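You operate a simulated robot arm through the tools that you are given. There is no shell and no other tool.

You run a simulated two-armed robot. Do the job below in one go: nothing can be reset, and whatever is moved stays where it is left.

TASK
Open the left glass door, fetch the black bobbin and set it on the deck of the test machine and shut the door again. Fetch the blue bobbin and set it on top of the small clear box. Stack the 0.090 mm small spool from the top shelf of the grey cart on top of the 0.050 mm small spool. Put one of the bearings from the third shelf from the bottom of the narrow rack on top of the small fan. Put one of the small motors from the second shelf from the bottom of the narrow rack on top of the belts box. Take the dark blue relay from the middle shelf of the dark rack and leave it on top of the blue foam slab. Do these in any order. Set down upright: small motor.

It is judged by the outcome, as a careful person would: the job done as asked, and still so three seconds after it is handed in. It fails if anything else is knocked over, pushed out of place, dropped, spilled or broken.

THE ROBOT
Two 7-joint arms with two-finger parallel grippers on one trunk, on a base that drives. Base frame: it is fixed to the floor where the robot stands at the start and does not move with it; the origin is under the middle of the robot, x ahead of it, y to its left, z up. Lengths are in cm, angles in rad, forces in N, time in s.
The left shoulder is at the start at [5.2, 17.4, 126], the right one opposite. With the tool pointing down near the work surface each hand reaches from about 10 to 56 cm from the robot's upright axis, wherever it stands, measured 20 degrees to its own side. Places, roughly: bearing (8x8x2 cm) [690, -820, 100]; belts box [475, -650, 75]; black bobbin (4x4x4 cm) [410, 210, 100]; blue bobbin (4x4x4 cm) [410, 200, 100]; blue foam slab (24x9x6 cm) [1020, -570, 90]; dark blue relay (4x4x4 cm) [980, -620, 90]; deck of the test machine [790, -40, 70]; left glass door [780, 10, 110]; small clear box (12x9x8 cm) [410, 230, 100]; small fan (12x12x4 cm) [710, -810, 100]; small motor [700, -825, 75]; small spool [475, -650, 75]. Payload 3.6 kg a hand.
Tool frame (each hand has its own): the origin (TCP) lies between the finger pads and is the grasp point; the fingertips stand 3 cm ahead of it; z points along the fingers, y is the line along which they close. The gripper opens to 11 cm. The fingers are 2 cm wide and 1 cm thick; the gripper's body (4.8 by 11.2 cm) begins 5.5 cm behind the TCP.
Orientation is that of the tool frame in the base frame, as a unit quaternion [x, y, z, w]. With the fingers straight down and closing along the base's y, the tool's x points along the base's -x, its y along +y and its z along -z.

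THE INTERFACE
- The arms move only by the tool apply_moves. It takes "left_commands", "right_commands" or both (then of equal length, played together; a hand with none holds still); each is a list of rows, each a list of 7 numbers: the shift along the base's x, y, z in cm, then the turn, a rotation vector about the base's x, y, z in rad, then the opening in per cent of the stroke, from 0 (shut) to 100 (fully open). In form: [[dx, dy, dz, rx, ry, rz, claw], ...]. A call has 1 to 20 rows; each row shifts and turns the commanded pose from where the row before left it. Rows are played at 5 a second. More than 5 cm and 0.15 rad between two rows, or a gripper value outside its range, and nothing of the call is played. Where a pose cannot be reached the arm comes as near as it can. A force on the tool above 40 N (or 10 N above the force at the start of the call, whichever is more), or a blocked arm, ends the call early, and 0.2 s more pass. The fingers move at their own pace (about 15.3 cm/s each) and stop on an object; they squeeze with about 23 N. The grip force told is the motor's: it shows also when the fingers shut on nothing. Time passes only in rows, and 0.2 s behind the last, so rows that do not move let the fingers close. The reply holds the time, the measured pose of the TCP, the force on the tool along the base axes, the opening and the grip force, in the units named above and with some noise, with the torque about the TCP (base axes, N m) and any sound that the robot's microphone picked up.
- Cameras (640 x 400 px; columns grow to the right, rows downward): "scene" is now at [14.49, 1.33, 145.12]; the picture's right is [0.14, -0.99, 0.00], its down [-0.41, -0.06, -0.91] and it looks along [0.90, 0.12, -0.41] (base axes); focal length 290 px, centre (320, 200). "left" rides on the left gripper at [7.2, -1.7, -10.3] in its tool frame; the picture's right is [0.23, 0.97, 0.00], its down [-0.76, 0.18, -0.62] and it looks along [-0.61, 0.14, 0.78] (tool axes); focal length 222 px, centre (320, 200). "right" rides on the right gripper at [7.2, 1.7, -10.3] in its tool frame; the picture's right is [-0.23, 0.97, 0.00], its down [-0.76, -0.18, -0.62] and it looks along [-0.61, -0.14, 0.78] (tool axes); focal length 222 px, centre (320, 200). There is no depth. A picture from a camera that has moved, and an enlarged one, comes with that camera's place and axes in the base frame and with its lens.
- camera(camera): a new picture of that camera. It takes no simulated time.
- raise_lower(by): slides the trunk up (or, below 0, down) by that many cm; the arms and the scene camera ride with it, the base frame stays. It gives what a move gives, with no picture.
- roll_base(legs): drives the robot by 1 to 6 legs, each [ahead, left, turn to the left] in cm, cm and rad, along the robot's own axes; the way and the turn of a leg run together, so that a leg with both is an arc; at most 150 cm and 3.142 rad a leg. The arms and the cameras ride along, it lands a little off, and it stops where it bumps. It gives what a move gives.
- aim_head(pan, tilt): turns the head with the scene camera to pan (to the left, within 1.501 rad either way) and tilt (down, from -0.506 to 1.204), counted from straight ahead of the robot. It gives what a move gives.
- enlarge(camera, box): a new picture of the part [left, top, right, bottom] of that camera's present view, enlarged. It takes no simulated time.
- close_job(): hands the job in; it is judged then, once.

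Places have to be worked out from the pictures, the camera data and where the tool is seen. Open the grippers and draw the arms clear of the work before you hand the job in, unless the task says otherwise.

The tools are called after "Call:" as a command line: name --argument value ..., lists and objects as JSON in quotes. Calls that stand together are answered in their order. apply_moves: Moves the arms, as the interface text tells. Its arguments: {"type":"object","properties":{"left_commands":{"type":"array","items":{"type":"array","items":{"type":"number"}}},"right_commands":{"type":"array","items":{"type":"array","items":{"type":"number"}}}},"required":[]} The other tools are called the same way: raise_lower (by) slides the trunk up or down; roll_base (legs) drives the base; aim_head (pan, tilt) turns the head that bears the scene camera; camera (camera) takes a picture; enlarge (camera, box) takes an enlarged picture of a part of a camera's view; close_job () hands the job in.

At the start:

```text
clock: 0.0
left_tcp_pos: [43.87, 19.61, 128.28]
left_tool_rot: [0.0, 1.0, 0.0, 0.001]
left_wrist_force: [0.9, 0.9, -0.6]
left_wrist_torque: [-0.02, 0.0, -0.02]
left_gripper_width: 10.99
left_finger_force: 0.1
right_tcp_pos: [38.46, -15.0, 127.32]
right_tool_rot: [0.0, 1.0, -0.001, -0.001]
right_wrist_force: [1.0, 0.9, 0.4]
right_wrist_torque: [0.01, 0.0, -0.01]
right_gripper_width: 11.0
right_finger_force: 0.1
trunk travel left (down, up): [-37.5, 38.8]
robot x, y, heading: [-0.42, 0.19, 0.004]
head pan, tilt: [0.136, 0.422]
```

scene: 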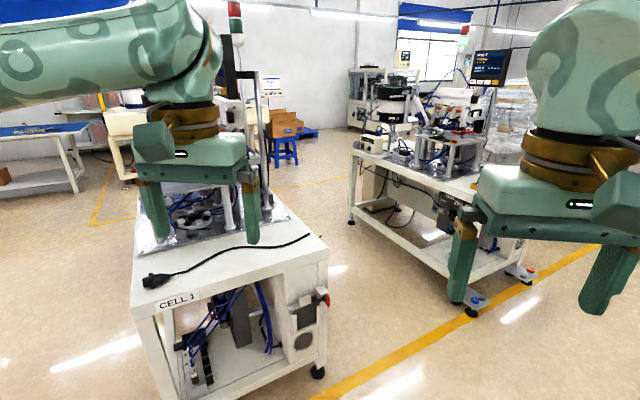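
right: 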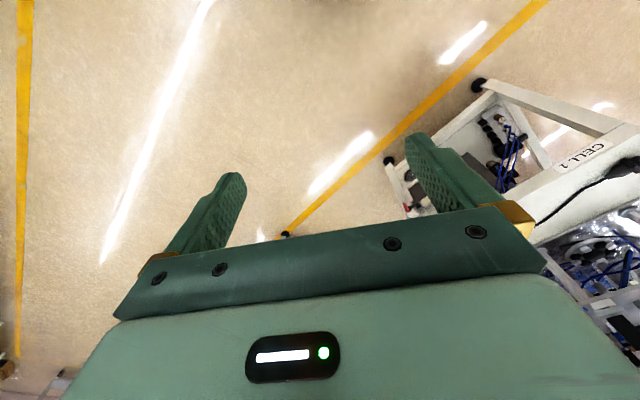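
left: 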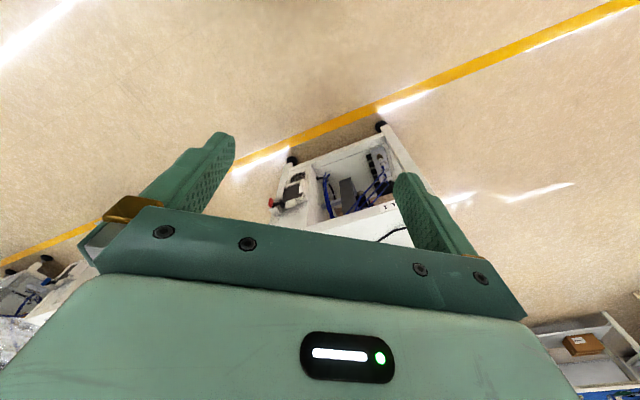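

I start by looking around to map out the room before moving; the picture shows a cell bench just ahead and a second one right ahead.

Call:
aim_head --pan 0.6 --tilt 0.2

Call:
camera --camera "scene"

Call:
aim_head --pan -0.6 --tilt 0.2

Call:
camera --camera "scene"

Call:
aim_head --pan -1.4 --tilt 0.2

Call:
camera --camera "scene"

Call:
aim_head --pan 0.0 --tilt 0.1

Call:
camera --camera "scene"

Call:
aim_head --pan 1.4 --tilt 0.2

Call:
camera --camera "scene"

```text
clock: 0.9
left_tcp_pos: [43.87, 19.58, 128.32]
left_tool_rot: [-0.001, 1.0, 0.0, 0.0]
left_wrist_force: [0.4, -0.3, -0.5]
left_wrist_torque: [-0.03, -0.05, -0.03]
left_gripper_width: 10.99
left_finger_force: 0.1
right_tcp_pos: [38.36, -15.03, 127.24]
right_tool_rot: [0.0, 1.0, 0.0, 0.0]
right_wrist_force: [-0.6, -1.5, 0.5]
right_wrist_torque: [-0.01, 0.01, 0.04]
right_gripper_width: 11.0
right_finger_force: 0.1
trunk travel left (down, up): [-37.5, 38.8]
robot x, y, heading: [-0.14, -0.03, -0.004]
head pan, tilt: [0.6, 0.201]
```

```text
taken
camera scene: at [13.04, 5.34, 147.18], right [0.56, -0.83, 0.0], down [-0.17, -0.11, -0.98], along [0.81, 0.55, -0.2], focal length 290 px, centre (320, 200)
```

scene: 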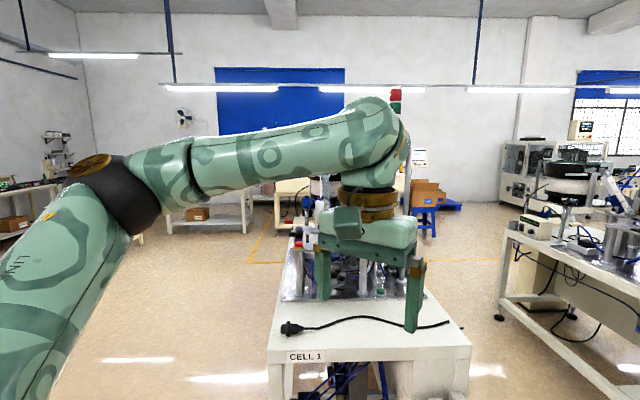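

```text
clock: 2.3
left_tcp_pos: [43.82, 19.55, 128.43]
left_tool_rot: [0.0, 1.0, 0.001, 0.001]
left_wrist_force: [0.7, 0.1, 0.1]
left_wrist_torque: [0.03, -0.03, 0.0]
left_gripper_width: 11.01
left_finger_force: 0.0
right_tcp_pos: [38.26, -15.04, 127.3]
right_tool_rot: [-0.001, 1.0, 0.0, -0.001]
right_wrist_force: [0.8, -1.5, -0.6]
right_wrist_torque: [0.01, -0.01, 0.02]
right_gripper_width: 11.0
right_finger_force: 0.0
trunk travel left (down, up): [-37.5, 38.8]
robot x, y, heading: [0.31, 0.1, 0.002]
head pan, tilt: [-0.6, 0.201]
```

```text
taken
camera scene: at [13.04, -5.18, 147.19], right [-0.56, -0.83, 0.0], down [-0.17, 0.11, -0.98], along [0.81, -0.55, -0.2], focal length 290 px, centre (320, 200)
```

scene: 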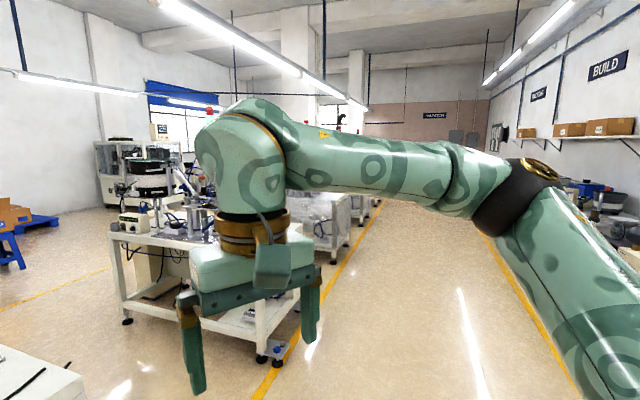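

```text
clock: 3.4
left_tcp_pos: [43.88, 19.53, 128.31]
left_tool_rot: [-0.001, 1.0, 0.0, 0.001]
left_wrist_force: [-0.8, 0.3, -0.5]
left_wrist_torque: [0.02, 0.01, 0.01]
left_gripper_width: 11.02
left_finger_force: 0.0
right_tcp_pos: [38.36, -14.99, 127.16]
right_tool_rot: [0.001, 1.0, 0.0, -0.001]
right_wrist_force: [-0.2, -0.3, -0.7]
right_wrist_torque: [0.02, 0.01, 0.03]
right_gripper_width: 11.0
right_finger_force: 0.1
trunk travel left (down, up): [-37.5, 38.8]
robot x, y, heading: [-0.19, -0.26, 0.001]
head pan, tilt: [-1.4, 0.201]
```

```text
taken
camera scene: at [6.94, -9.1, 147.19], right [-0.99, -0.17, 0.0], down [-0.03, 0.2, -0.98], along [0.17, -0.97, -0.2], focal length 290 px, centre (320, 200)
```

scene: 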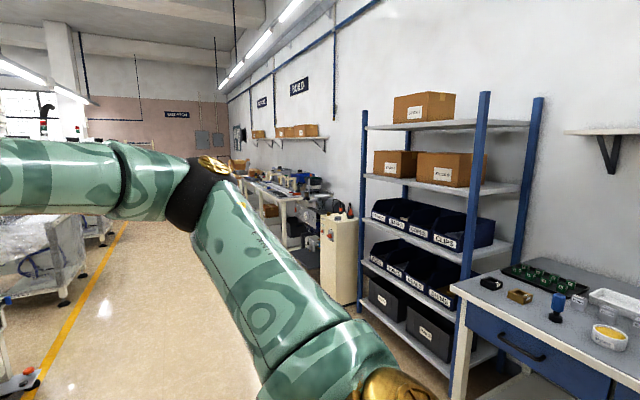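

```text
clock: 5.0
left_tcp_pos: [43.78, 19.59, 128.25]
left_tool_rot: [-0.001, 1.0, 0.0, 0.0]
left_wrist_force: [0.5, -1.4, 0.2]
left_wrist_torque: [-0.03, 0.0, -0.03]
left_gripper_width: 10.99
left_finger_force: 0.0
right_tcp_pos: [38.29, -15.11, 127.26]
right_tool_rot: [0.0, 1.0, -0.001, 0.0]
right_wrist_force: [1.7, -0.4, -0.7]
right_wrist_torque: [0.0, 0.0, -0.01]
right_gripper_width: 10.99
right_finger_force: 0.1
trunk travel left (down, up): [-37.5, 38.8]
robot x, y, heading: [0.18, 0.02, 0.002]
head pan, tilt: [0.0, 0.099]
```

```text
taken
camera scene: at [14.55, 0.07, 148.12], right [0.0, -1.0, 0.0], down [-0.1, 0.0, -0.99], along [0.99, 0.0, -0.1], focal length 290 px, centre (320, 200)
```

scene: 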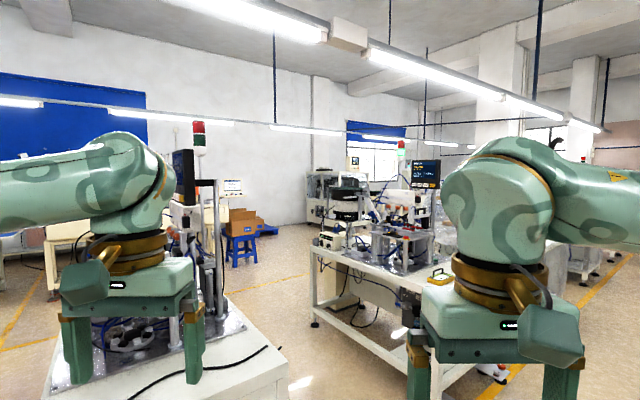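

```text
clock: 6.5
left_tcp_pos: [43.74, 19.56, 128.25]
left_tool_rot: [0.0, 1.0, 0.0, 0.0]
left_wrist_force: [-0.2, 0.2, 0.1]
left_wrist_torque: [-0.04, -0.01, 0.0]
left_gripper_width: 11.03
left_finger_force: 0.1
right_tcp_pos: [38.3, -14.99, 127.23]
right_tool_rot: [0.0, 1.0, 0.0, 0.0]
right_wrist_force: [0.0, 0.0, -0.3]
right_wrist_torque: [-0.02, 0.0, 0.01]
right_gripper_width: 11.01
right_finger_force: 0.0
trunk travel left (down, up): [-37.5, 38.8]
robot x, y, heading: [-0.31, 0.0, 0.003]
head pan, tilt: [1.4, 0.201]
```

```text
taken
camera scene: at [6.94, 9.26, 147.19], right [0.99, -0.17, 0.0], down [-0.03, -0.2, -0.98], along [0.17, 0.97, -0.2], focal length 290 px, centre (320, 200)
```

scene: 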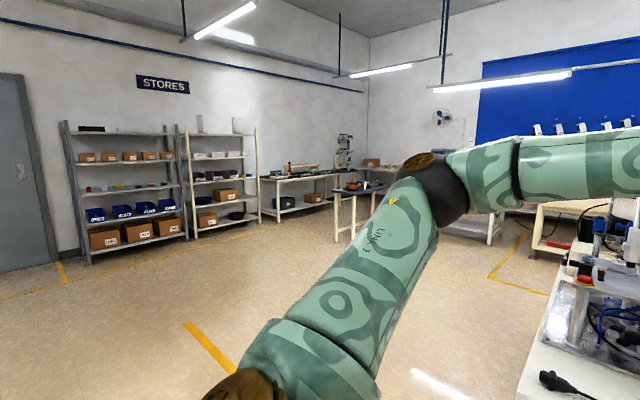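

The room's long axis seems to run at about -0.96 rad, so CELL 1 sits diagonally ahead and the bobbins should be on the bench behind it. I turn to face across the room, slide left of CELL 1, and look.

Call:
roll_base --legs '[[0, 0, 0.611], [0, 90, 0]]'

Call:
aim_head --pan 0.0 --tilt 0.25

Call:
camera --camera "scene"

Call:
aim_head --pan -0.8 --tilt 0.25

Call:
camera --camera "scene"

Call:
aim_head --pan 0.9 --tilt 0.25

Call:
camera --camera "scene"

```text
clock: 12.9
left_tcp_pos: [-27.23, 114.91, 128.33]
left_tool_rot: [-0.301, 0.954, 0.0, 0.001]
left_wrist_force: [0.4, -0.1, -0.1]
left_wrist_torque: [0.03, 0.0, -0.01]
left_gripper_width: 10.99
left_finger_force: 0.0
right_tcp_pos: [-11.59, 83.55, 127.23]
right_tool_rot: [-0.301, 0.954, 0.0, -0.001]
right_wrist_force: [0.2, -0.4, -0.2]
right_wrist_torque: [-0.02, 0.01, -0.02]
right_gripper_width: 10.98
right_finger_force: 0.0
trunk travel left (down, up): [-37.5, 38.8]
robot x, y, heading: [-51.48, 74.19, 0.613]
head pan, tilt: [1.4, 0.201]
```

```text
clock: 14.4
left_tcp_pos: [-26.96, 114.97, 128.29]
left_tool_rot: [-0.302, 0.953, 0.0, 0.0]
left_wrist_force: [-0.6, 0.1, 0.1]
left_wrist_torque: [0.05, 0.0, 0.01]
left_gripper_width: 11.0
left_finger_force: 0.0
right_tcp_pos: [-11.65, 83.42, 127.2]
right_tool_rot: [-0.301, 0.954, 0.0, 0.0]
right_wrist_force: [0.6, -0.2, -0.4]
right_wrist_torque: [0.01, 0.0, 0.0]
right_gripper_width: 11.03
right_finger_force: 0.1
trunk travel left (down, up): [-37.5, 38.8]
robot x, y, heading: [-51.89, 73.81, 0.612]
head pan, tilt: [0.0, 0.25]
```

```text
taken
camera scene: at [-39.59, 82.16, 146.73], right [0.57, -0.82, 0.0], down [-0.2, -0.14, -0.97], along [0.79, 0.56, -0.25], focal length 290 px, centre (320, 200)
```

scene: 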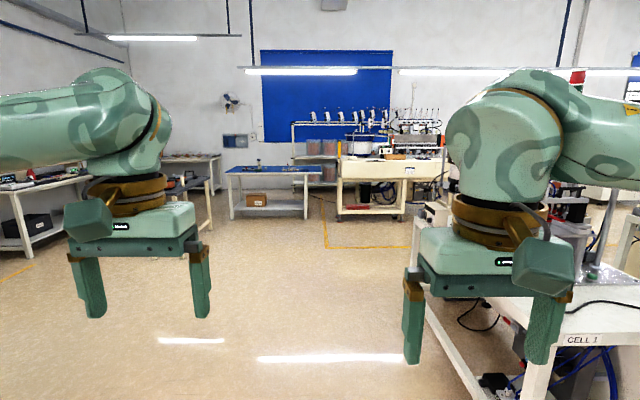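

```text
clock: 15.6
left_tcp_pos: [-27.01, 114.96, 128.25]
left_tool_rot: [-0.302, 0.953, 0.0, -0.001]
left_wrist_force: [-1.0, 0.2, -0.7]
left_wrist_torque: [-0.01, -0.02, 0.04]
left_gripper_width: 11.02
left_finger_force: 0.0
right_tcp_pos: [-11.66, 83.51, 127.16]
right_tool_rot: [-0.301, 0.954, -0.001, -0.001]
right_wrist_force: [0.0, 0.1, 0.1]
right_wrist_torque: [-0.02, -0.03, 0.03]
right_gripper_width: 10.98
right_finger_force: 0.0
trunk travel left (down, up): [-37.5, 38.8]
robot x, y, heading: [-51.47, 73.89, 0.611]
head pan, tilt: [-0.799, 0.25]
```

```text
taken
camera scene: at [-38.06, 75.06, 146.73], right [-0.19, -0.98, 0.0], down [-0.24, 0.05, -0.97], along [0.95, -0.18, -0.25], focal length 290 px, centre (320, 200)
```

scene: 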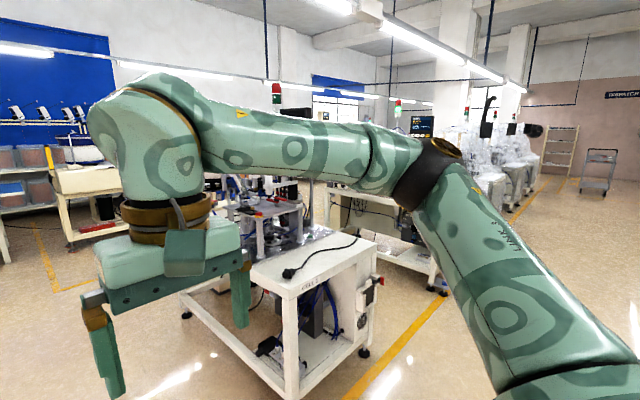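

```text
clock: 17.3
left_tcp_pos: [-27.06, 114.98, 128.34]
left_tool_rot: [-0.302, 0.953, 0.0, -0.001]
left_wrist_force: [0.6, 0.4, -0.1]
left_wrist_torque: [0.03, -0.02, -0.03]
left_gripper_width: 10.99
left_finger_force: 0.1
right_tcp_pos: [-11.64, 83.43, 127.34]
right_tool_rot: [-0.301, 0.954, 0.0, 0.0]
right_wrist_force: [-0.2, -0.5, -0.4]
right_wrist_torque: [-0.01, 0.0, 0.0]
right_gripper_width: 11.0
right_finger_force: 0.1
trunk travel left (down, up): [-37.5, 38.8]
robot x, y, heading: [-51.97, 73.54, 0.608]
head pan, tilt: [0.901, 0.25]
```

```text
taken
camera scene: at [-46.68, 86.12, 146.73], right [1.0, -0.06, 0.0], down [-0.02, -0.25, -0.97], along [0.06, 0.97, -0.25], focal length 290 px, centre (320, 200)
```

scene: 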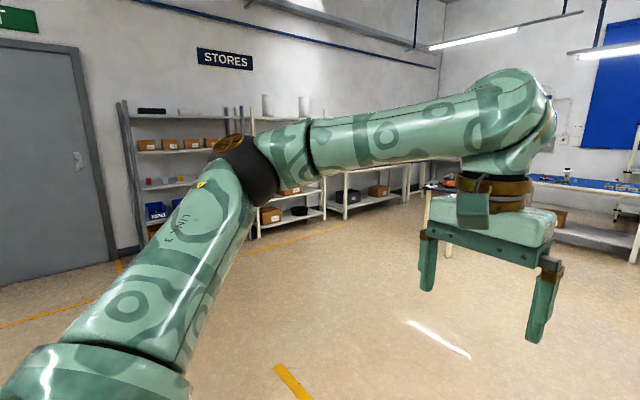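

The winding bench with the bobbins appears ahead-right. I point the head there and zoom in.

Call:
aim_head --pan -0.1 --tilt 0.2

Call:
enlarge --camera "scene" --box '[260, 100, 460, 225]'

```text
clock: 18.6
left_tcp_pos: [-27.04, 114.86, 128.34]
left_tool_rot: [-0.301, 0.953, 0.0, 0.001]
left_wrist_force: [-0.8, 0.6, 1.2]
left_wrist_torque: [-0.01, 0.02, -0.01]
left_gripper_width: 11.01
left_finger_force: 0.1
right_tcp_pos: [-11.63, 83.36, 127.31]
right_tool_rot: [-0.301, 0.954, -0.001, -0.002]
right_wrist_force: [0.0, -1.0, -0.5]
right_wrist_torque: [-0.02, 0.02, -0.01]
right_gripper_width: 10.96
right_finger_force: 0.0
trunk travel left (down, up): [-37.5, 38.8]
robot x, y, heading: [-51.81, 74.11, 0.613]
head pan, tilt: [-0.099, 0.201]
```

```text
3.20 times, centred on (360, 162) of scene
camera zoom: at [-39.12, 81.37, 147.19], right [0.49, -0.87, 0.0], down [-0.17, -0.1, -0.98], along [0.85, 0.48, -0.2], focal length 928 px, centre (192, 320)
```

zoom: 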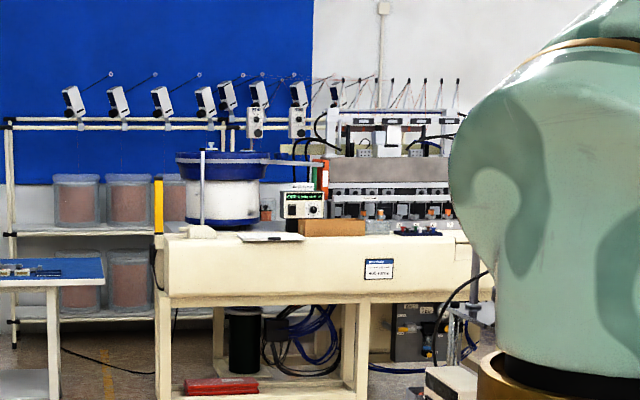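

The bobbins look to be at about [414, 203] on the bench's front right part (dark objects). I drive forward past CELL 1 and look again.

Call:
roll_base --legs '[[150, 0, 0], [110, 0, 0]]'

Call:
aim_head --pan -0.4 --tilt 0.35

Call:
camera --camera "scene"

Call:
aim_head --pan -1.3 --tilt 0.5

Call:
camera --camera "scene"

```text
clock: 31.4
left_tcp_pos: [184.71, 269.35, 128.46]
left_tool_rot: [-0.314, 0.949, -0.001, 0.0]
left_wrist_force: [0.4, 0.4, 0.0]
left_wrist_torque: [0.03, -0.02, -0.01]
left_gripper_width: 10.97
left_finger_force: 0.1
right_tcp_pos: [200.76, 238.41, 127.24]
right_tool_rot: [-0.314, 0.95, 0.0, 0.0]
right_wrist_force: [0.4, 0.3, 0.2]
right_wrist_torque: [0.01, -0.03, 0.0]
right_gripper_width: 11.0
right_finger_force: 0.0
trunk travel left (down, up): [-37.5, 38.8]
robot x, y, heading: [161.23, 227.71, 0.639]
head pan, tilt: [-0.099, 0.201]
```

```text
clock: 32.1
left_tcp_pos: [184.63, 269.44, 128.31]
left_tool_rot: [-0.314, 0.949, 0.0, 0.0]
left_wrist_force: [0.2, -0.6, -0.2]
left_wrist_torque: [-0.06, 0.02, 0.04]
left_gripper_width: 11.01
left_finger_force: 0.0
right_tcp_pos: [200.85, 238.27, 127.38]
right_tool_rot: [-0.314, 0.949, 0.0, 0.0]
right_wrist_force: [0.2, 0.3, -0.5]
right_wrist_torque: [0.04, -0.03, -0.01]
right_gripper_width: 11.0
right_finger_force: 0.1
trunk travel left (down, up): [-37.5, 38.8]
robot x, y, heading: [161.33, 227.54, 0.638]
head pan, tilt: [-0.4, 0.351]
```

```text
taken
camera scene: at [174.48, 232.93, 145.79], right [0.24, -0.97, 0.0], down [-0.33, -0.08, -0.94], along [0.91, 0.22, -0.34], focal length 290 px, centre (320, 200)
```

scene: 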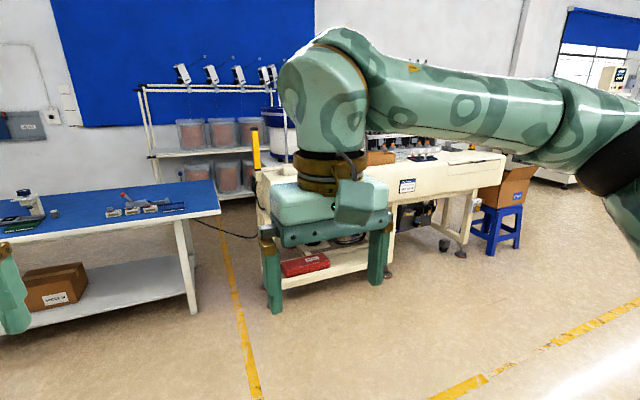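

```text
clock: 33.4
left_tcp_pos: [184.64, 269.44, 128.27]
left_tool_rot: [-0.314, 0.949, 0.0, 0.0]
left_wrist_force: [-0.1, 0.9, 0.3]
left_wrist_torque: [-0.03, 0.01, 0.01]
left_gripper_width: 11.03
left_finger_force: 0.1
right_tcp_pos: [200.88, 238.29, 127.27]
right_tool_rot: [-0.314, 0.949, 0.0, -0.001]
right_wrist_force: [0.4, 0.1, 0.7]
right_wrist_torque: [-0.01, 0.0, 0.02]
right_gripper_width: 11.01
right_finger_force: 0.1
trunk travel left (down, up): [-37.5, 38.8]
robot x, y, heading: [161.38, 227.61, 0.635]
head pan, tilt: [-1.3, 0.499]
```

```text
taken
camera scene: at [172.62, 225.14, 144.42], right [-0.61, -0.79, 0.0], down [-0.38, 0.29, -0.88], along [0.69, -0.54, -0.48], focal length 290 px, centre (320, 200)
```

scene: 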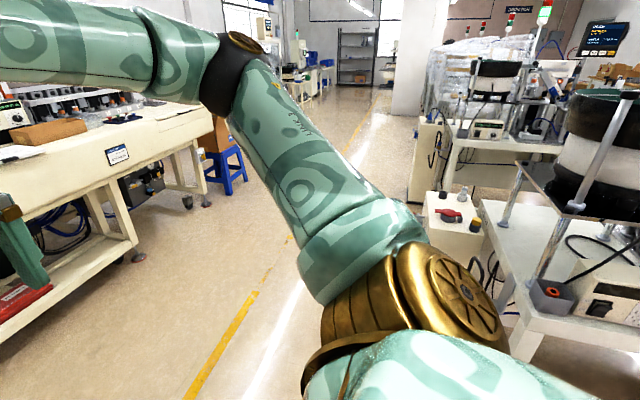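

The bench front runs roughly perpendicular to my heading (~0.64), with its front edge about 180 cm ahead, and the bobbins near [414, 203]. I go forward 90 to clear CELL 1 and then slide right 160.

Call:
roll_base --legs '[[90, 0, 0], [0, -150, 0]]'

Call:
aim_head --pan 0.0 --tilt 0.4

Call:
camera --camera "scene"

```text
clock: 45.1
left_tcp_pos: [345.21, 200.56, 128.39]
left_tool_rot: [-0.309, 0.951, 0.0, 0.0]
left_wrist_force: [-0.1, 0.0, -0.7]
left_wrist_torque: [-0.02, 0.02, 0.01]
left_gripper_width: 11.0
left_finger_force: 0.0
right_tcp_pos: [361.14, 169.27, 127.17]
right_tool_rot: [-0.308, 0.951, 0.0, 0.0]
right_wrist_force: [0.7, 1.1, 0.1]
right_wrist_torque: [0.0, -0.03, 0.01]
right_gripper_width: 10.98
right_finger_force: 0.1
trunk travel left (down, up): [-37.5, 38.8]
robot x, y, heading: [320.86, 158.85, 0.631]
head pan, tilt: [-1.3, 0.499]
```

```text
clock: 46.5
left_tcp_pos: [345.3, 200.53, 128.35]
left_tool_rot: [-0.309, 0.951, 0.0, -0.001]
left_wrist_force: [-1.0, 0.3, 0.1]
left_wrist_torque: [0.02, 0.04, 0.02]
left_gripper_width: 10.98
left_finger_force: 0.0
right_tcp_pos: [361.08, 169.27, 127.31]
right_tool_rot: [-0.309, 0.951, -0.001, -0.001]
right_wrist_force: [0.2, -0.3, -0.2]
right_wrist_torque: [0.01, -0.02, 0.02]
right_gripper_width: 11.01
right_finger_force: 0.1
trunk travel left (down, up): [-37.5, 38.8]
robot x, y, heading: [321.22, 158.97, 0.628]
head pan, tilt: [0.0, 0.4]
```

```text
taken
camera scene: at [333.15, 167.46, 145.33], right [0.59, -0.81, 0.0], down [-0.32, -0.23, -0.92], along [0.75, 0.54, -0.39], focal length 290 px, centre (320, 200)
```

scene: 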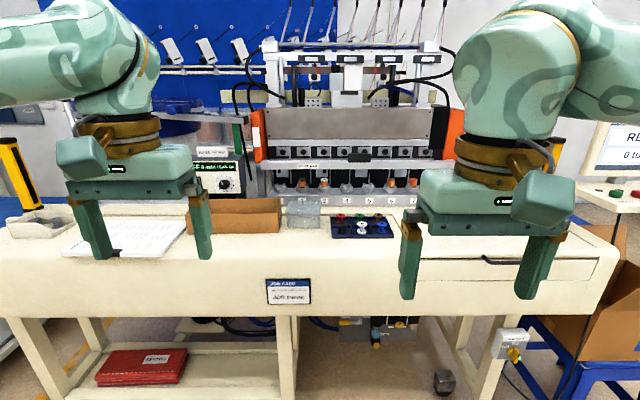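

The bobbin tray (dark, ~(362,226)) and the clear box (~(303,213)) are visible. Zoom in.

Call:
enlarge --camera "scene" --box '[270, 190, 420, 250]'

```text
4.27 times, centred on (345, 220) of scene
camera zoom: at [333.15, 167.46, 145.33], right [0.59, -0.81, 0.0], down [-0.32, -0.23, -0.92], along [0.75, 0.54, -0.39], focal length 1238 px, centre (213, 115)
```

zoom: 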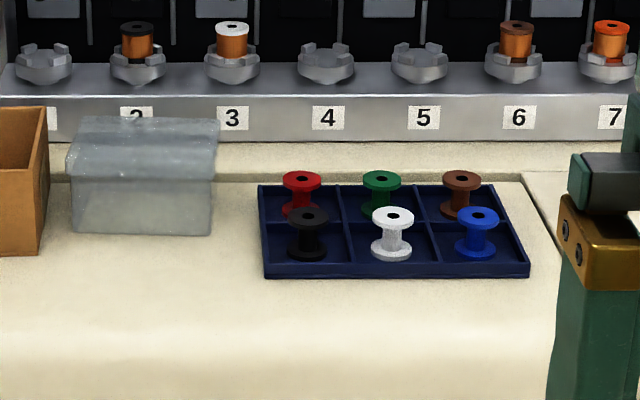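

Black at about [406, 211], blue at [413.5, 200], clear box near [401, 224], all about 99 cm forward of me. I drive 48 forward and 8 left so the right arm can do this work, then look down with the scene camera.

Call:
roll_base --legs '[[30, 8, 0], [18, 0, 0]]'

Call:
aim_head --pan -0.3 --tilt 0.8

Call:
camera --camera "scene"

Call:
camera --camera "right"

```text
clock: 49.8
left_tcp_pos: [379.6, 235.74, 128.35]
left_tool_rot: [-0.31, 0.951, 0.0, 0.0]
left_wrist_force: [0.2, 0.5, -0.3]
left_wrist_torque: [-0.01, 0.01, 0.0]
left_gripper_width: 11.0
left_finger_force: 0.0
right_tcp_pos: [395.52, 204.54, 127.32]
right_tool_rot: [-0.31, 0.951, 0.0, -0.002]
right_wrist_force: [0.1, 0.3, -0.4]
right_wrist_torque: [0.01, 0.04, -0.01]
right_gripper_width: 10.98
right_finger_force: 0.0
trunk travel left (down, up): [-37.5, 38.8]
robot x, y, heading: [355.38, 193.85, 0.632]
head pan, tilt: [0.0, 0.4]
```

```text
clock: 50.6
left_tcp_pos: [379.54, 235.56, 128.3]
left_tool_rot: [-0.309, 0.951, 0.0, 0.001]
left_wrist_force: [-0.3, 0.3, -0.3]
left_wrist_torque: [0.0, 0.02, 0.0]
left_gripper_width: 11.0
left_finger_force: 0.0
right_tcp_pos: [395.44, 204.41, 127.2]
right_tool_rot: [-0.31, 0.951, 0.0, -0.001]
right_wrist_force: [0.6, 0.0, -0.3]
right_wrist_torque: [0.02, -0.04, 0.03]
right_gripper_width: 11.0
right_finger_force: 0.0
trunk travel left (down, up): [-37.5, 38.8]
robot x, y, heading: [355.62, 193.94, 0.627]
head pan, tilt: [-0.3, 0.799]
```

```text
taken
camera scene: at [367.63, 199.72, 141.83], right [0.32, -0.95, 0.0], down [-0.68, -0.23, -0.7], along [0.66, 0.23, -0.72], focal length 290 px, centre (320, 200)
```

scene: 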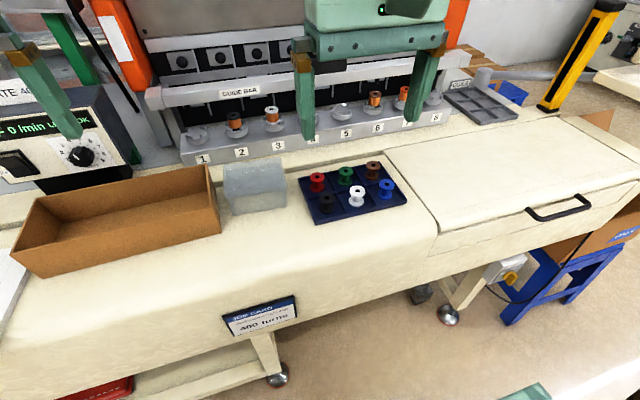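

```text
taken
camera right: at [388.5, 201.57, 137.71], right [-0.39, 0.92, 0.0], down [0.72, 0.3, 0.62], along [0.57, 0.24, -0.78], focal length 222 px, centre (320, 200)
```

right: 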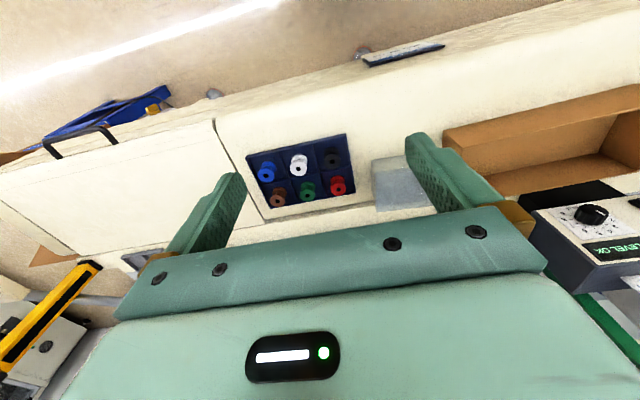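

I zoom both views for triangulation.

Call:
enlarge --camera "scene" --box '[210, 140, 440, 240]'

Call:
enlarge --camera "right" --box '[230, 120, 440, 220]'

```text
2.78 times, centred on (325, 190) of scene
camera zoom: at [367.63, 199.72, 141.83], right [0.32, -0.95, 0.0], down [-0.68, -0.23, -0.7], along [0.66, 0.23, -0.72], focal length 807 px, centre (306, 228)
```

zoom: 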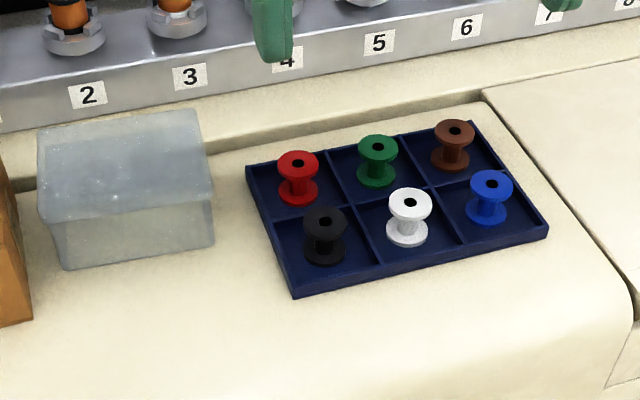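

```text
3.05 times, centred on (335, 170) of right
camera zoom: at [388.5, 201.57, 137.71], right [-0.39, 0.92, 0.0], down [0.72, 0.3, 0.62], along [0.57, 0.24, -0.78], focal length 677 px, centre (274, 291)
```

zoom: 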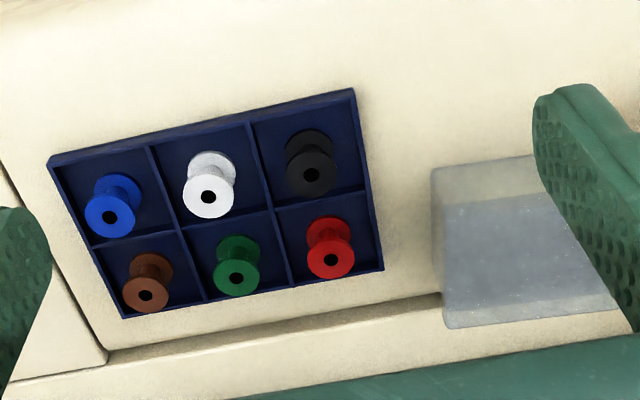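

Triangulated: blue top at [414.4, 201.0, 100.8], black top at [406.5, 211.7, 100.8], cells ~6.6 cm pitch. Reach is borderline, so I check how close my base is to the bench by looking down.

Call:
aim_head --pan 0.0 --tilt 1.2

Call:
camera --camera "scene"

```text
clock: 51.5
left_tcp_pos: [379.43, 235.57, 128.27]
left_tool_rot: [-0.309, 0.951, 0.0, 0.0]
left_wrist_force: [0.6, -0.1, 0.3]
left_wrist_torque: [0.0, 0.04, -0.02]
left_gripper_width: 10.99
left_finger_force: 0.2
right_tcp_pos: [395.43, 204.43, 127.24]
right_tool_rot: [-0.31, 0.951, -0.001, 0.0]
right_wrist_force: [-0.2, -0.1, 0.2]
right_wrist_torque: [0.01, 0.0, -0.01]
right_gripper_width: 10.99
right_finger_force: 0.2
trunk travel left (down, up): [-37.5, 38.8]
robot x, y, heading: [356.19, 194.1, 0.629]
head pan, tilt: [0.0, 1.201]
```

```text
taken
camera scene: at [364.54, 200.42, 139.05], right [0.59, -0.81, 0.0], down [-0.75, -0.55, -0.36], along [0.29, 0.21, -0.93], focal length 290 px, centre (320, 200)
```

scene: 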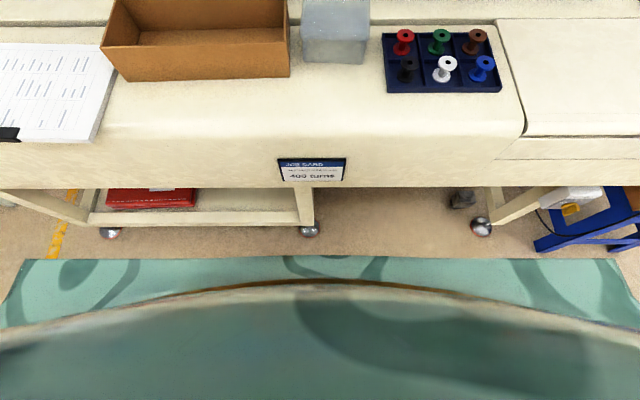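

Base has about 18 cm clear to the bench feet and the chest has room to the apron, so I move 6 cm further forward.

Call:
roll_base --legs '[[6, 0, 0]]'

Call:
apply_moves --right_commands '[[3.5, -2, -2, 0, 0, 0, 38], [3.5, -2, -2, 0, 0, 0, 38], [3, -1.5, -2, 0, 0, 0, 38], [2, -1, -2, 0, 0, 0, 38], [0, 0, -1, 0, 0, 0, 38]]'

Call:
aim_head --pan -0.3 --tilt 0.9

Call:
camera --camera "scene"

Call:
camera --camera "right"

```text
clock: 52.5
left_tcp_pos: [384.51, 239.32, 128.26]
left_tool_rot: [-0.31, 0.951, -0.001, -0.001]
left_wrist_force: [0.5, 0.6, -0.1]
left_wrist_torque: [-0.04, -0.01, 0.01]
left_gripper_width: 11.0
left_finger_force: 0.1
right_tcp_pos: [400.43, 208.1, 127.25]
right_tool_rot: [-0.31, 0.951, -0.001, 0.0]
right_wrist_force: [0.3, -0.3, 0.5]
right_wrist_torque: [-0.01, 0.01, -0.01]
right_gripper_width: 11.0
right_finger_force: 0.0
trunk travel left (down, up): [-37.5, 38.8]
robot x, y, heading: [360.64, 197.72, 0.628]
head pan, tilt: [0.0, 1.201]
```

```text
clock: 53.7
left_tcp_pos: [384.32, 239.25, 128.34]
left_tool_rot: [-0.31, 0.951, 0.0, 0.0]
left_wrist_force: [-0.4, 1.5, -0.1]
left_wrist_torque: [-0.04, 0.01, 0.06]
left_gripper_width: 11.0
left_finger_force: 0.0
right_tcp_pos: [412.52, 201.4, 118.24]
right_tool_rot: [-0.309, 0.951, -0.001, -0.001]
right_wrist_force: [-0.1, 0.0, 0.3]
right_wrist_torque: [0.02, 0.02, 0.0]
right_gripper_width: 4.17
right_finger_force: 0.0
trunk travel left (down, up): [-37.5, 38.8]
robot x, y, heading: [360.61, 197.61, 0.627]
head pan, tilt: [0.0, 1.201]
```

```text
clock: 54.5
left_tcp_pos: [384.4, 239.2, 128.33]
left_tool_rot: [-0.31, 0.951, 0.0, 0.0]
left_wrist_force: [-0.3, -0.2, -0.2]
left_wrist_torque: [-0.01, 0.03, 0.02]
left_gripper_width: 10.98
left_finger_force: 0.0
right_tcp_pos: [412.45, 201.35, 118.36]
right_tool_rot: [-0.31, 0.951, -0.001, 0.0]
right_wrist_force: [0.9, 0.6, -0.9]
right_wrist_torque: [0.01, 0.0, -0.02]
right_gripper_width: 4.2
right_finger_force: 0.0
trunk travel left (down, up): [-37.5, 38.8]
robot x, y, heading: [360.34, 197.31, 0.629]
head pan, tilt: [-0.3, 0.901]
```

```text
taken
camera scene: at [372.05, 203.12, 141.02], right [0.32, -0.95, 0.0], down [-0.74, -0.25, -0.62], along [0.59, 0.2, -0.78], focal length 290 px, centre (320, 200)
```

scene: 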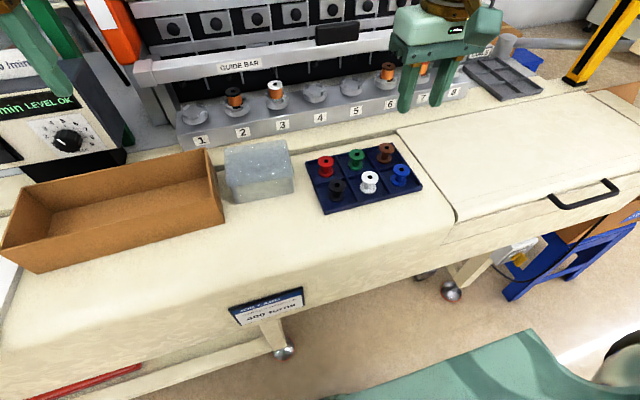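

```text
taken
camera right: at [405.5, 198.57, 128.72], right [-0.39, 0.92, 0.0], down [0.72, 0.3, 0.62], along [0.57, 0.24, -0.78], focal length 222 px, centre (320, 200)
```

right: 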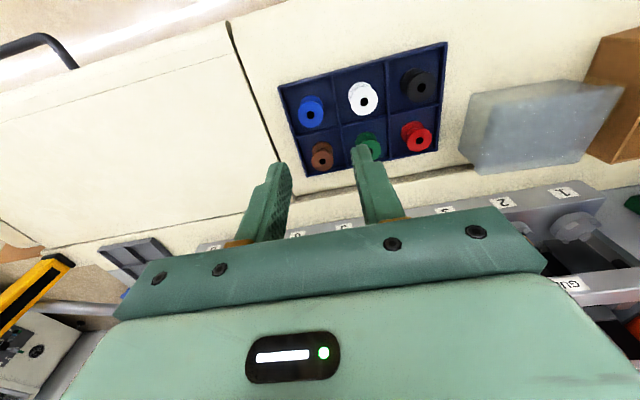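

The TCP's projected point is near (320,103) while the blue hole is at about (313,116); zoom for precision.

Call:
enlarge --camera "right" --box '[270, 40, 450, 190]'

```text
2.67 times, centred on (360, 115) of right
camera zoom: at [405.5, 198.57, 128.72], right [-0.39, 0.92, 0.0], down [0.72, 0.3, 0.62], along [0.57, 0.24, -0.78], focal length 592 px, centre (213, 427)
```

zoom: 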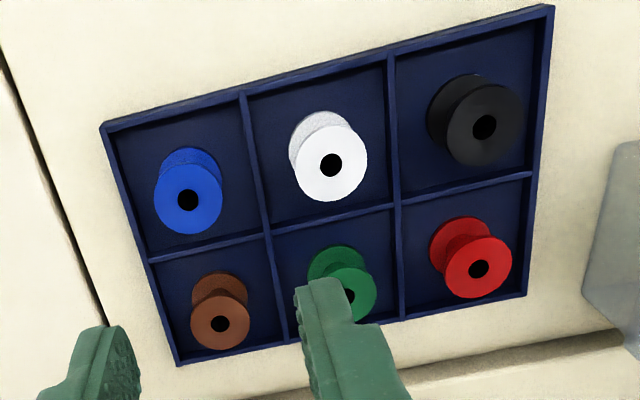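

Blue hole re-estimated at [414.25, 201.05]. I centre over it and descend to TCP z ≈ 105, then check.

Call:
apply_moves --right_commands '[[1.75, -0.3, -3, 0, 0, 0, 38], [0, 0, -4, 0, 0, 0, 38], [0, 0, -4, 0, 0, 0, 38], [0, 0, -2.3, 0, 0, 0, 38]]'

Call:
enlarge --camera "right" --box '[220, 40, 420, 190]'

Call:
enlarge --camera "scene" --box '[300, 100, 460, 220]'

```text
clock: 55.5
left_tcp_pos: [384.41, 239.23, 128.34]
left_tool_rot: [-0.309, 0.951, -0.001, 0.0]
left_wrist_force: [0.2, -0.1, -0.3]
left_wrist_torque: [0.0, -0.02, -0.02]
left_gripper_width: 11.03
left_finger_force: 0.1
right_tcp_pos: [414.07, 201.04, 104.95]
right_tool_rot: [-0.309, 0.951, 0.0, -0.001]
right_wrist_force: [0.8, -0.3, -0.3]
right_wrist_torque: [0.02, 0.01, -0.02]
right_gripper_width: 4.17
right_finger_force: 0.0
trunk travel left (down, up): [-37.5, 38.8]
robot x, y, heading: [360.58, 197.39, 0.634]
head pan, tilt: [-0.3, 0.901]
```

```text
2.67 times, centred on (320, 115) of right
camera zoom: at [407.12, 198.27, 115.4], right [-0.39, 0.92, 0.0], down [0.72, 0.3, 0.62], along [0.57, 0.24, -0.78], focal length 592 px, centre (320, 427)
```

zoom: 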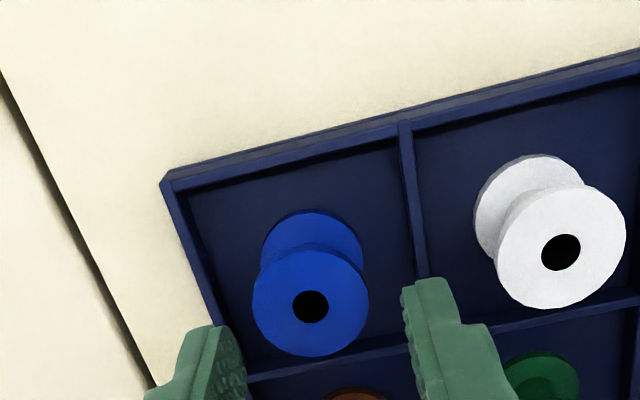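

```text
3.33 times, centred on (380, 160) of scene
camera zoom: at [372.07, 203.11, 141.03], right [0.32, -0.95, 0.0], down [-0.74, -0.25, -0.62], along [0.59, 0.2, -0.78], focal length 967 px, centre (120, 333)
```

zoom: 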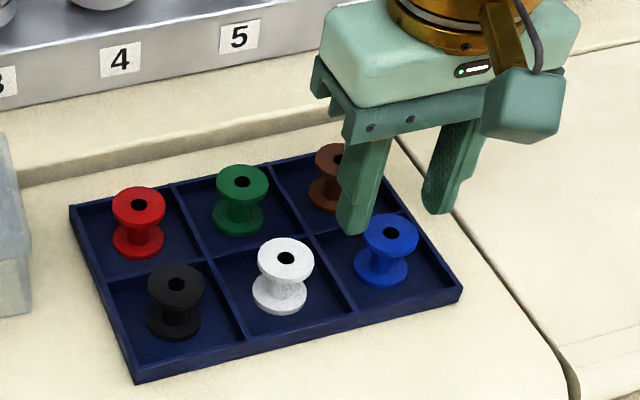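

The hole lines up with the TCP; divider faces are ~3.1 cm off centre, so I narrow to 35% (outer ±2.9 cm), descend to tip z ≈ 98 and close.

Call:
apply_moves --right_commands '[[0, 0, 0, 0, 0, 0, 35], [0, 0, -1.5, 0, 0, 0, 35], [0, 0, -1.5, 0, 0, 0, 35], [0, 0, -1, 0, 0, 0, 35], [0, 0, 0, 0, 0, 0, 0], [0, 0, 0, 0, 0, 0, 0], [0, 0, 0, 0, 0, 0, 0]]'

Call:
enlarge --camera "scene" --box '[300, 100, 460, 220]'

```text
clock: 56.8
left_tcp_pos: [384.12, 239.2, 128.4]
left_tool_rot: [-0.309, 0.951, 0.0, 0.001]
left_wrist_force: [0.6, 0.3, 0.6]
left_wrist_torque: [0.01, 0.02, -0.03]
left_gripper_width: 11.01
left_finger_force: 0.2
right_tcp_pos: [413.81, 201.38, 101.4]
right_tool_rot: [-0.311, 0.95, 0.004, 0.003]
right_wrist_force: [-10.3, -0.2, 17.5]
right_wrist_torque: [0.21, 0.63, 0.15]
right_gripper_width: 2.99
right_finger_force: 23.1
trunk travel left (down, up): [-37.5, 38.8]
robot x, y, heading: [360.41, 197.43, 0.628]
head pan, tilt: [-0.3, 0.901]
stopped in row 6 (right hand): the force on the tool passed its limit at 44 N (the readings are from after the stop); the commanded pose is now the measured one
```

```text
3.33 times, centred on (380, 160) of scene
camera zoom: at [371.78, 203.04, 141.05], right [0.32, -0.95, 0.0], down [-0.74, -0.25, -0.62], along [0.59, 0.2, -0.78], focal length 967 px, centre (120, 333)
```

zoom: 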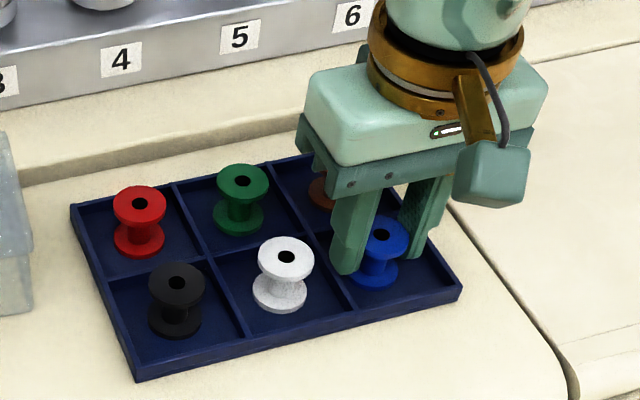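

The grip closed at 3.0 cm on the bobbin with the tips touching the tray floor. I lift slowly and check.

Call:
apply_moves --right_commands '[[0, 0, 0.7, 0, 0, 0, 0], [0, 0, 1.5, 0, 0, 0, 0], [0, 0, 3, 0, 0, 0, 0], [0, 0, 4, 0, 0, 0, 0], [0, 0, 4, 0, 0, 0, 0]]'

Call:
camera --camera "scene"

Call:
enlarge --camera "right" --box '[240, 80, 440, 230]'

```text
clock: 58.0
left_tcp_pos: [384.29, 239.14, 128.46]
left_tool_rot: [-0.31, 0.951, 0.0, 0.001]
left_wrist_force: [0.0, 0.4, 0.3]
left_wrist_torque: [0.02, -0.03, 0.0]
left_gripper_width: 11.02
left_finger_force: 0.1
right_tcp_pos: [413.99, 201.44, 114.5]
right_tool_rot: [-0.311, 0.95, 0.002, 0.002]
right_wrist_force: [1.0, 0.3, 0.0]
right_wrist_torque: [-0.01, 0.0, -0.02]
right_gripper_width: 2.99
right_finger_force: 22.7
trunk travel left (down, up): [-37.5, 38.8]
robot x, y, heading: [360.74, 197.2, 0.627]
head pan, tilt: [-0.3, 0.901]
```

```text
taken
camera scene: at [371.98, 203.15, 141.04], right [0.32, -0.95, 0.0], down [-0.74, -0.25, -0.62], along [0.59, 0.2, -0.78], focal length 290 px, centre (320, 200)
```

scene: 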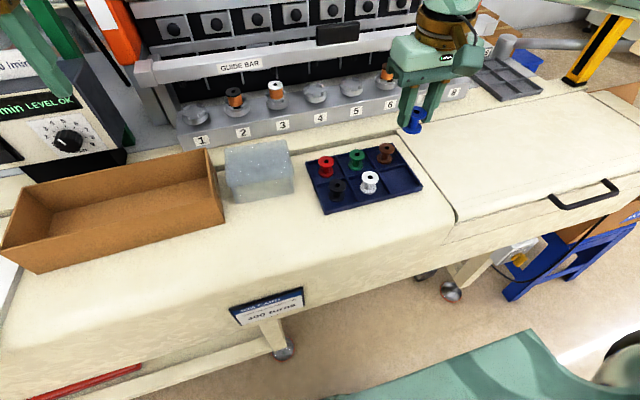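

```text
2.67 times, centred on (340, 155) of right
camera zoom: at [407.07, 198.5, 124.9], right [-0.39, 0.92, 0.01], down [0.72, 0.3, 0.63], along [0.58, 0.25, -0.78], focal length 592 px, centre (267, 320)
```

zoom: 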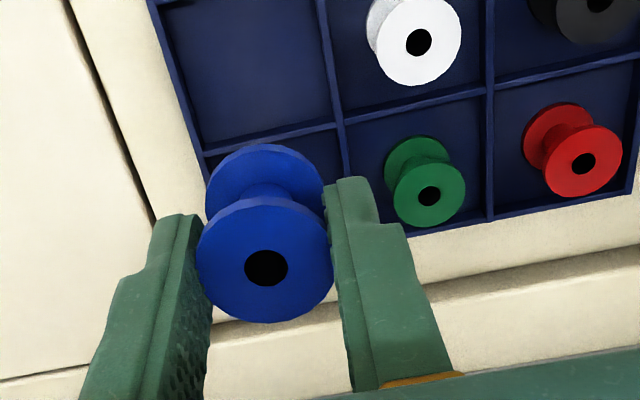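

Blue bobbin held, other bobbins undisturbed. Before placing I examine the clear box's top surface.

Call:
enlarge --camera "scene" --box '[200, 120, 320, 220]'

```text
4.00 times, centred on (260, 170) of scene
camera zoom: at [371.98, 203.15, 141.04], right [0.32, -0.95, 0.0], down [-0.74, -0.25, -0.62], along [0.59, 0.2, -0.78], focal length 1161 px, centre (560, 320)
```

zoom: 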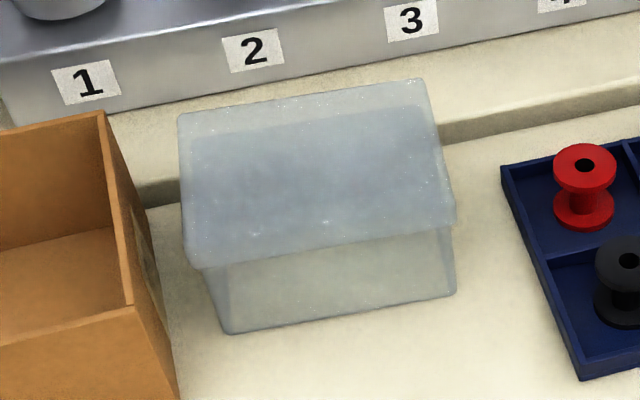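

The box has a flat lid at z ≈ 104.5, centre about [404, 225.8]. I move the bobbin above it.

Call:
apply_moves --right_commands '[[-1.67, 4.07, 0, 0, 0, 0, 0], [-1.67, 4.07, 0, 0, 0, 0, 0], [-1.67, 4.07, 0, 0, 0, 0, 0], [-1.67, 4.07, 0, 0, 0, 0, 0], [-1.67, 4.07, 0, 0, 0, 0, 0], [-1.65, 4.05, 0, 0, 0, 0, 0], [0, 0, 0, 0, 0, 0, 0]]'

Call:
camera --camera "scene"

Call:
camera --camera "right"

```text
clock: 59.6
left_tcp_pos: [384.35, 239.21, 128.35]
left_tool_rot: [-0.309, 0.951, 0.0, 0.0]
left_wrist_force: [0.2, 0.4, 0.6]
left_wrist_torque: [0.01, 0.03, 0.01]
left_gripper_width: 11.01
left_finger_force: 0.0
right_tcp_pos: [403.9, 225.63, 114.45]
right_tool_rot: [-0.311, 0.95, 0.004, 0.003]
right_wrist_force: [-0.3, -0.5, -0.1]
right_wrist_torque: [0.01, -0.03, 0.02]
right_gripper_width: 2.97
right_finger_force: 23.1
trunk travel left (down, up): [-37.5, 38.8]
robot x, y, heading: [360.7, 197.82, 0.633]
head pan, tilt: [-0.3, 0.901]
```

```text
taken
camera scene: at [372.09, 203.04, 141.03], right [0.32, -0.95, 0.0], down [-0.74, -0.25, -0.62], along [0.59, 0.2, -0.78], focal length 290 px, centre (320, 200)
```

scene: 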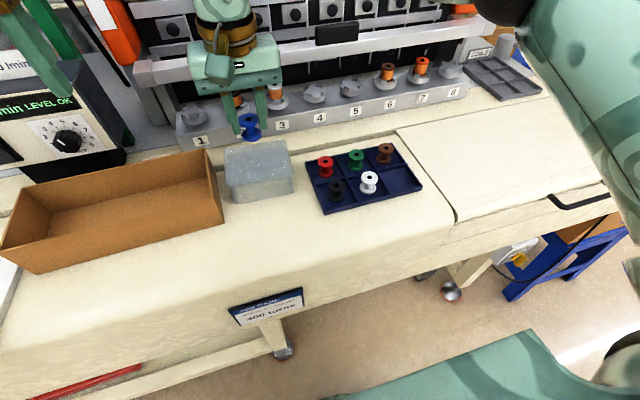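

```text
taken
camera right: at [396.93, 222.65, 124.82], right [-0.39, 0.92, 0.01], down [0.72, 0.3, 0.63], along [0.58, 0.25, -0.78], focal length 222 px, centre (320, 200)
```

right: 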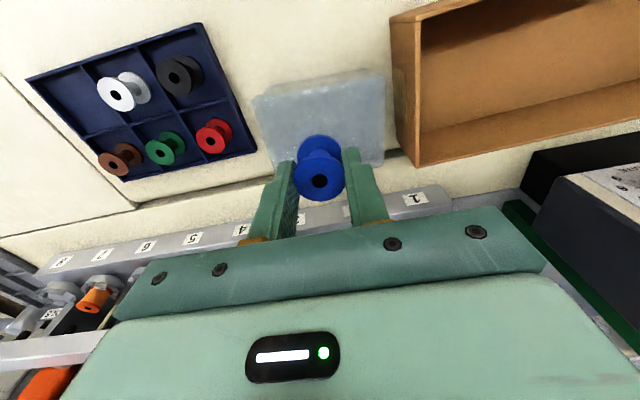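

Projected drop point is centred on the lid. I descend carefully to near contact.

Call:
apply_moves --right_commands '[[0, 0, -2, 0, 0, 0, 0], [0, 0, -2, 0, 0, 0, 0], [0, 0, -1.2, 0, 0, 0, 0]]'

Call:
enlarge --camera "scene" --box '[200, 90, 320, 210]'

```text
clock: 60.4
left_tcp_pos: [384.37, 239.17, 128.33]
left_tool_rot: [-0.31, 0.951, 0.0, 0.0]
left_wrist_force: [0.3, 0.2, 0.0]
left_wrist_torque: [0.02, 0.0, 0.01]
left_gripper_width: 10.98
left_finger_force: 0.1
right_tcp_pos: [404.08, 225.72, 109.18]
right_tool_rot: [-0.311, 0.95, 0.004, 0.002]
right_wrist_force: [0.8, 0.1, -0.1]
right_wrist_torque: [0.01, 0.02, -0.01]
right_gripper_width: 2.95
right_finger_force: 23.0
trunk travel left (down, up): [-37.5, 38.8]
robot x, y, heading: [360.74, 197.49, 0.63]
head pan, tilt: [-0.3, 0.901]
```

```text
3.33 times, centred on (260, 150) of scene
camera zoom: at [372.04, 203.18, 141.03], right [0.32, -0.95, 0.0], down [-0.74, -0.25, -0.62], along [0.59, 0.2, -0.78], focal length 967 px, centre (520, 367)
```

zoom: 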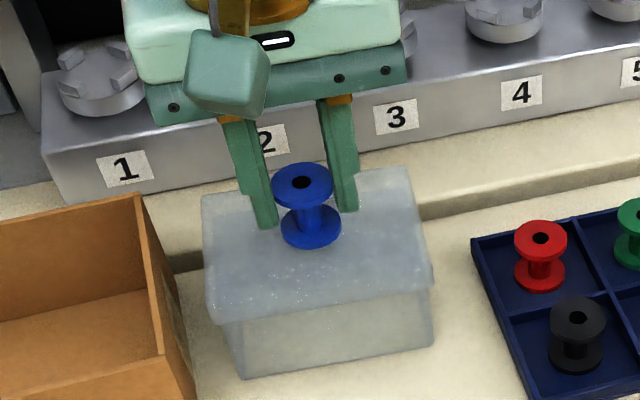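

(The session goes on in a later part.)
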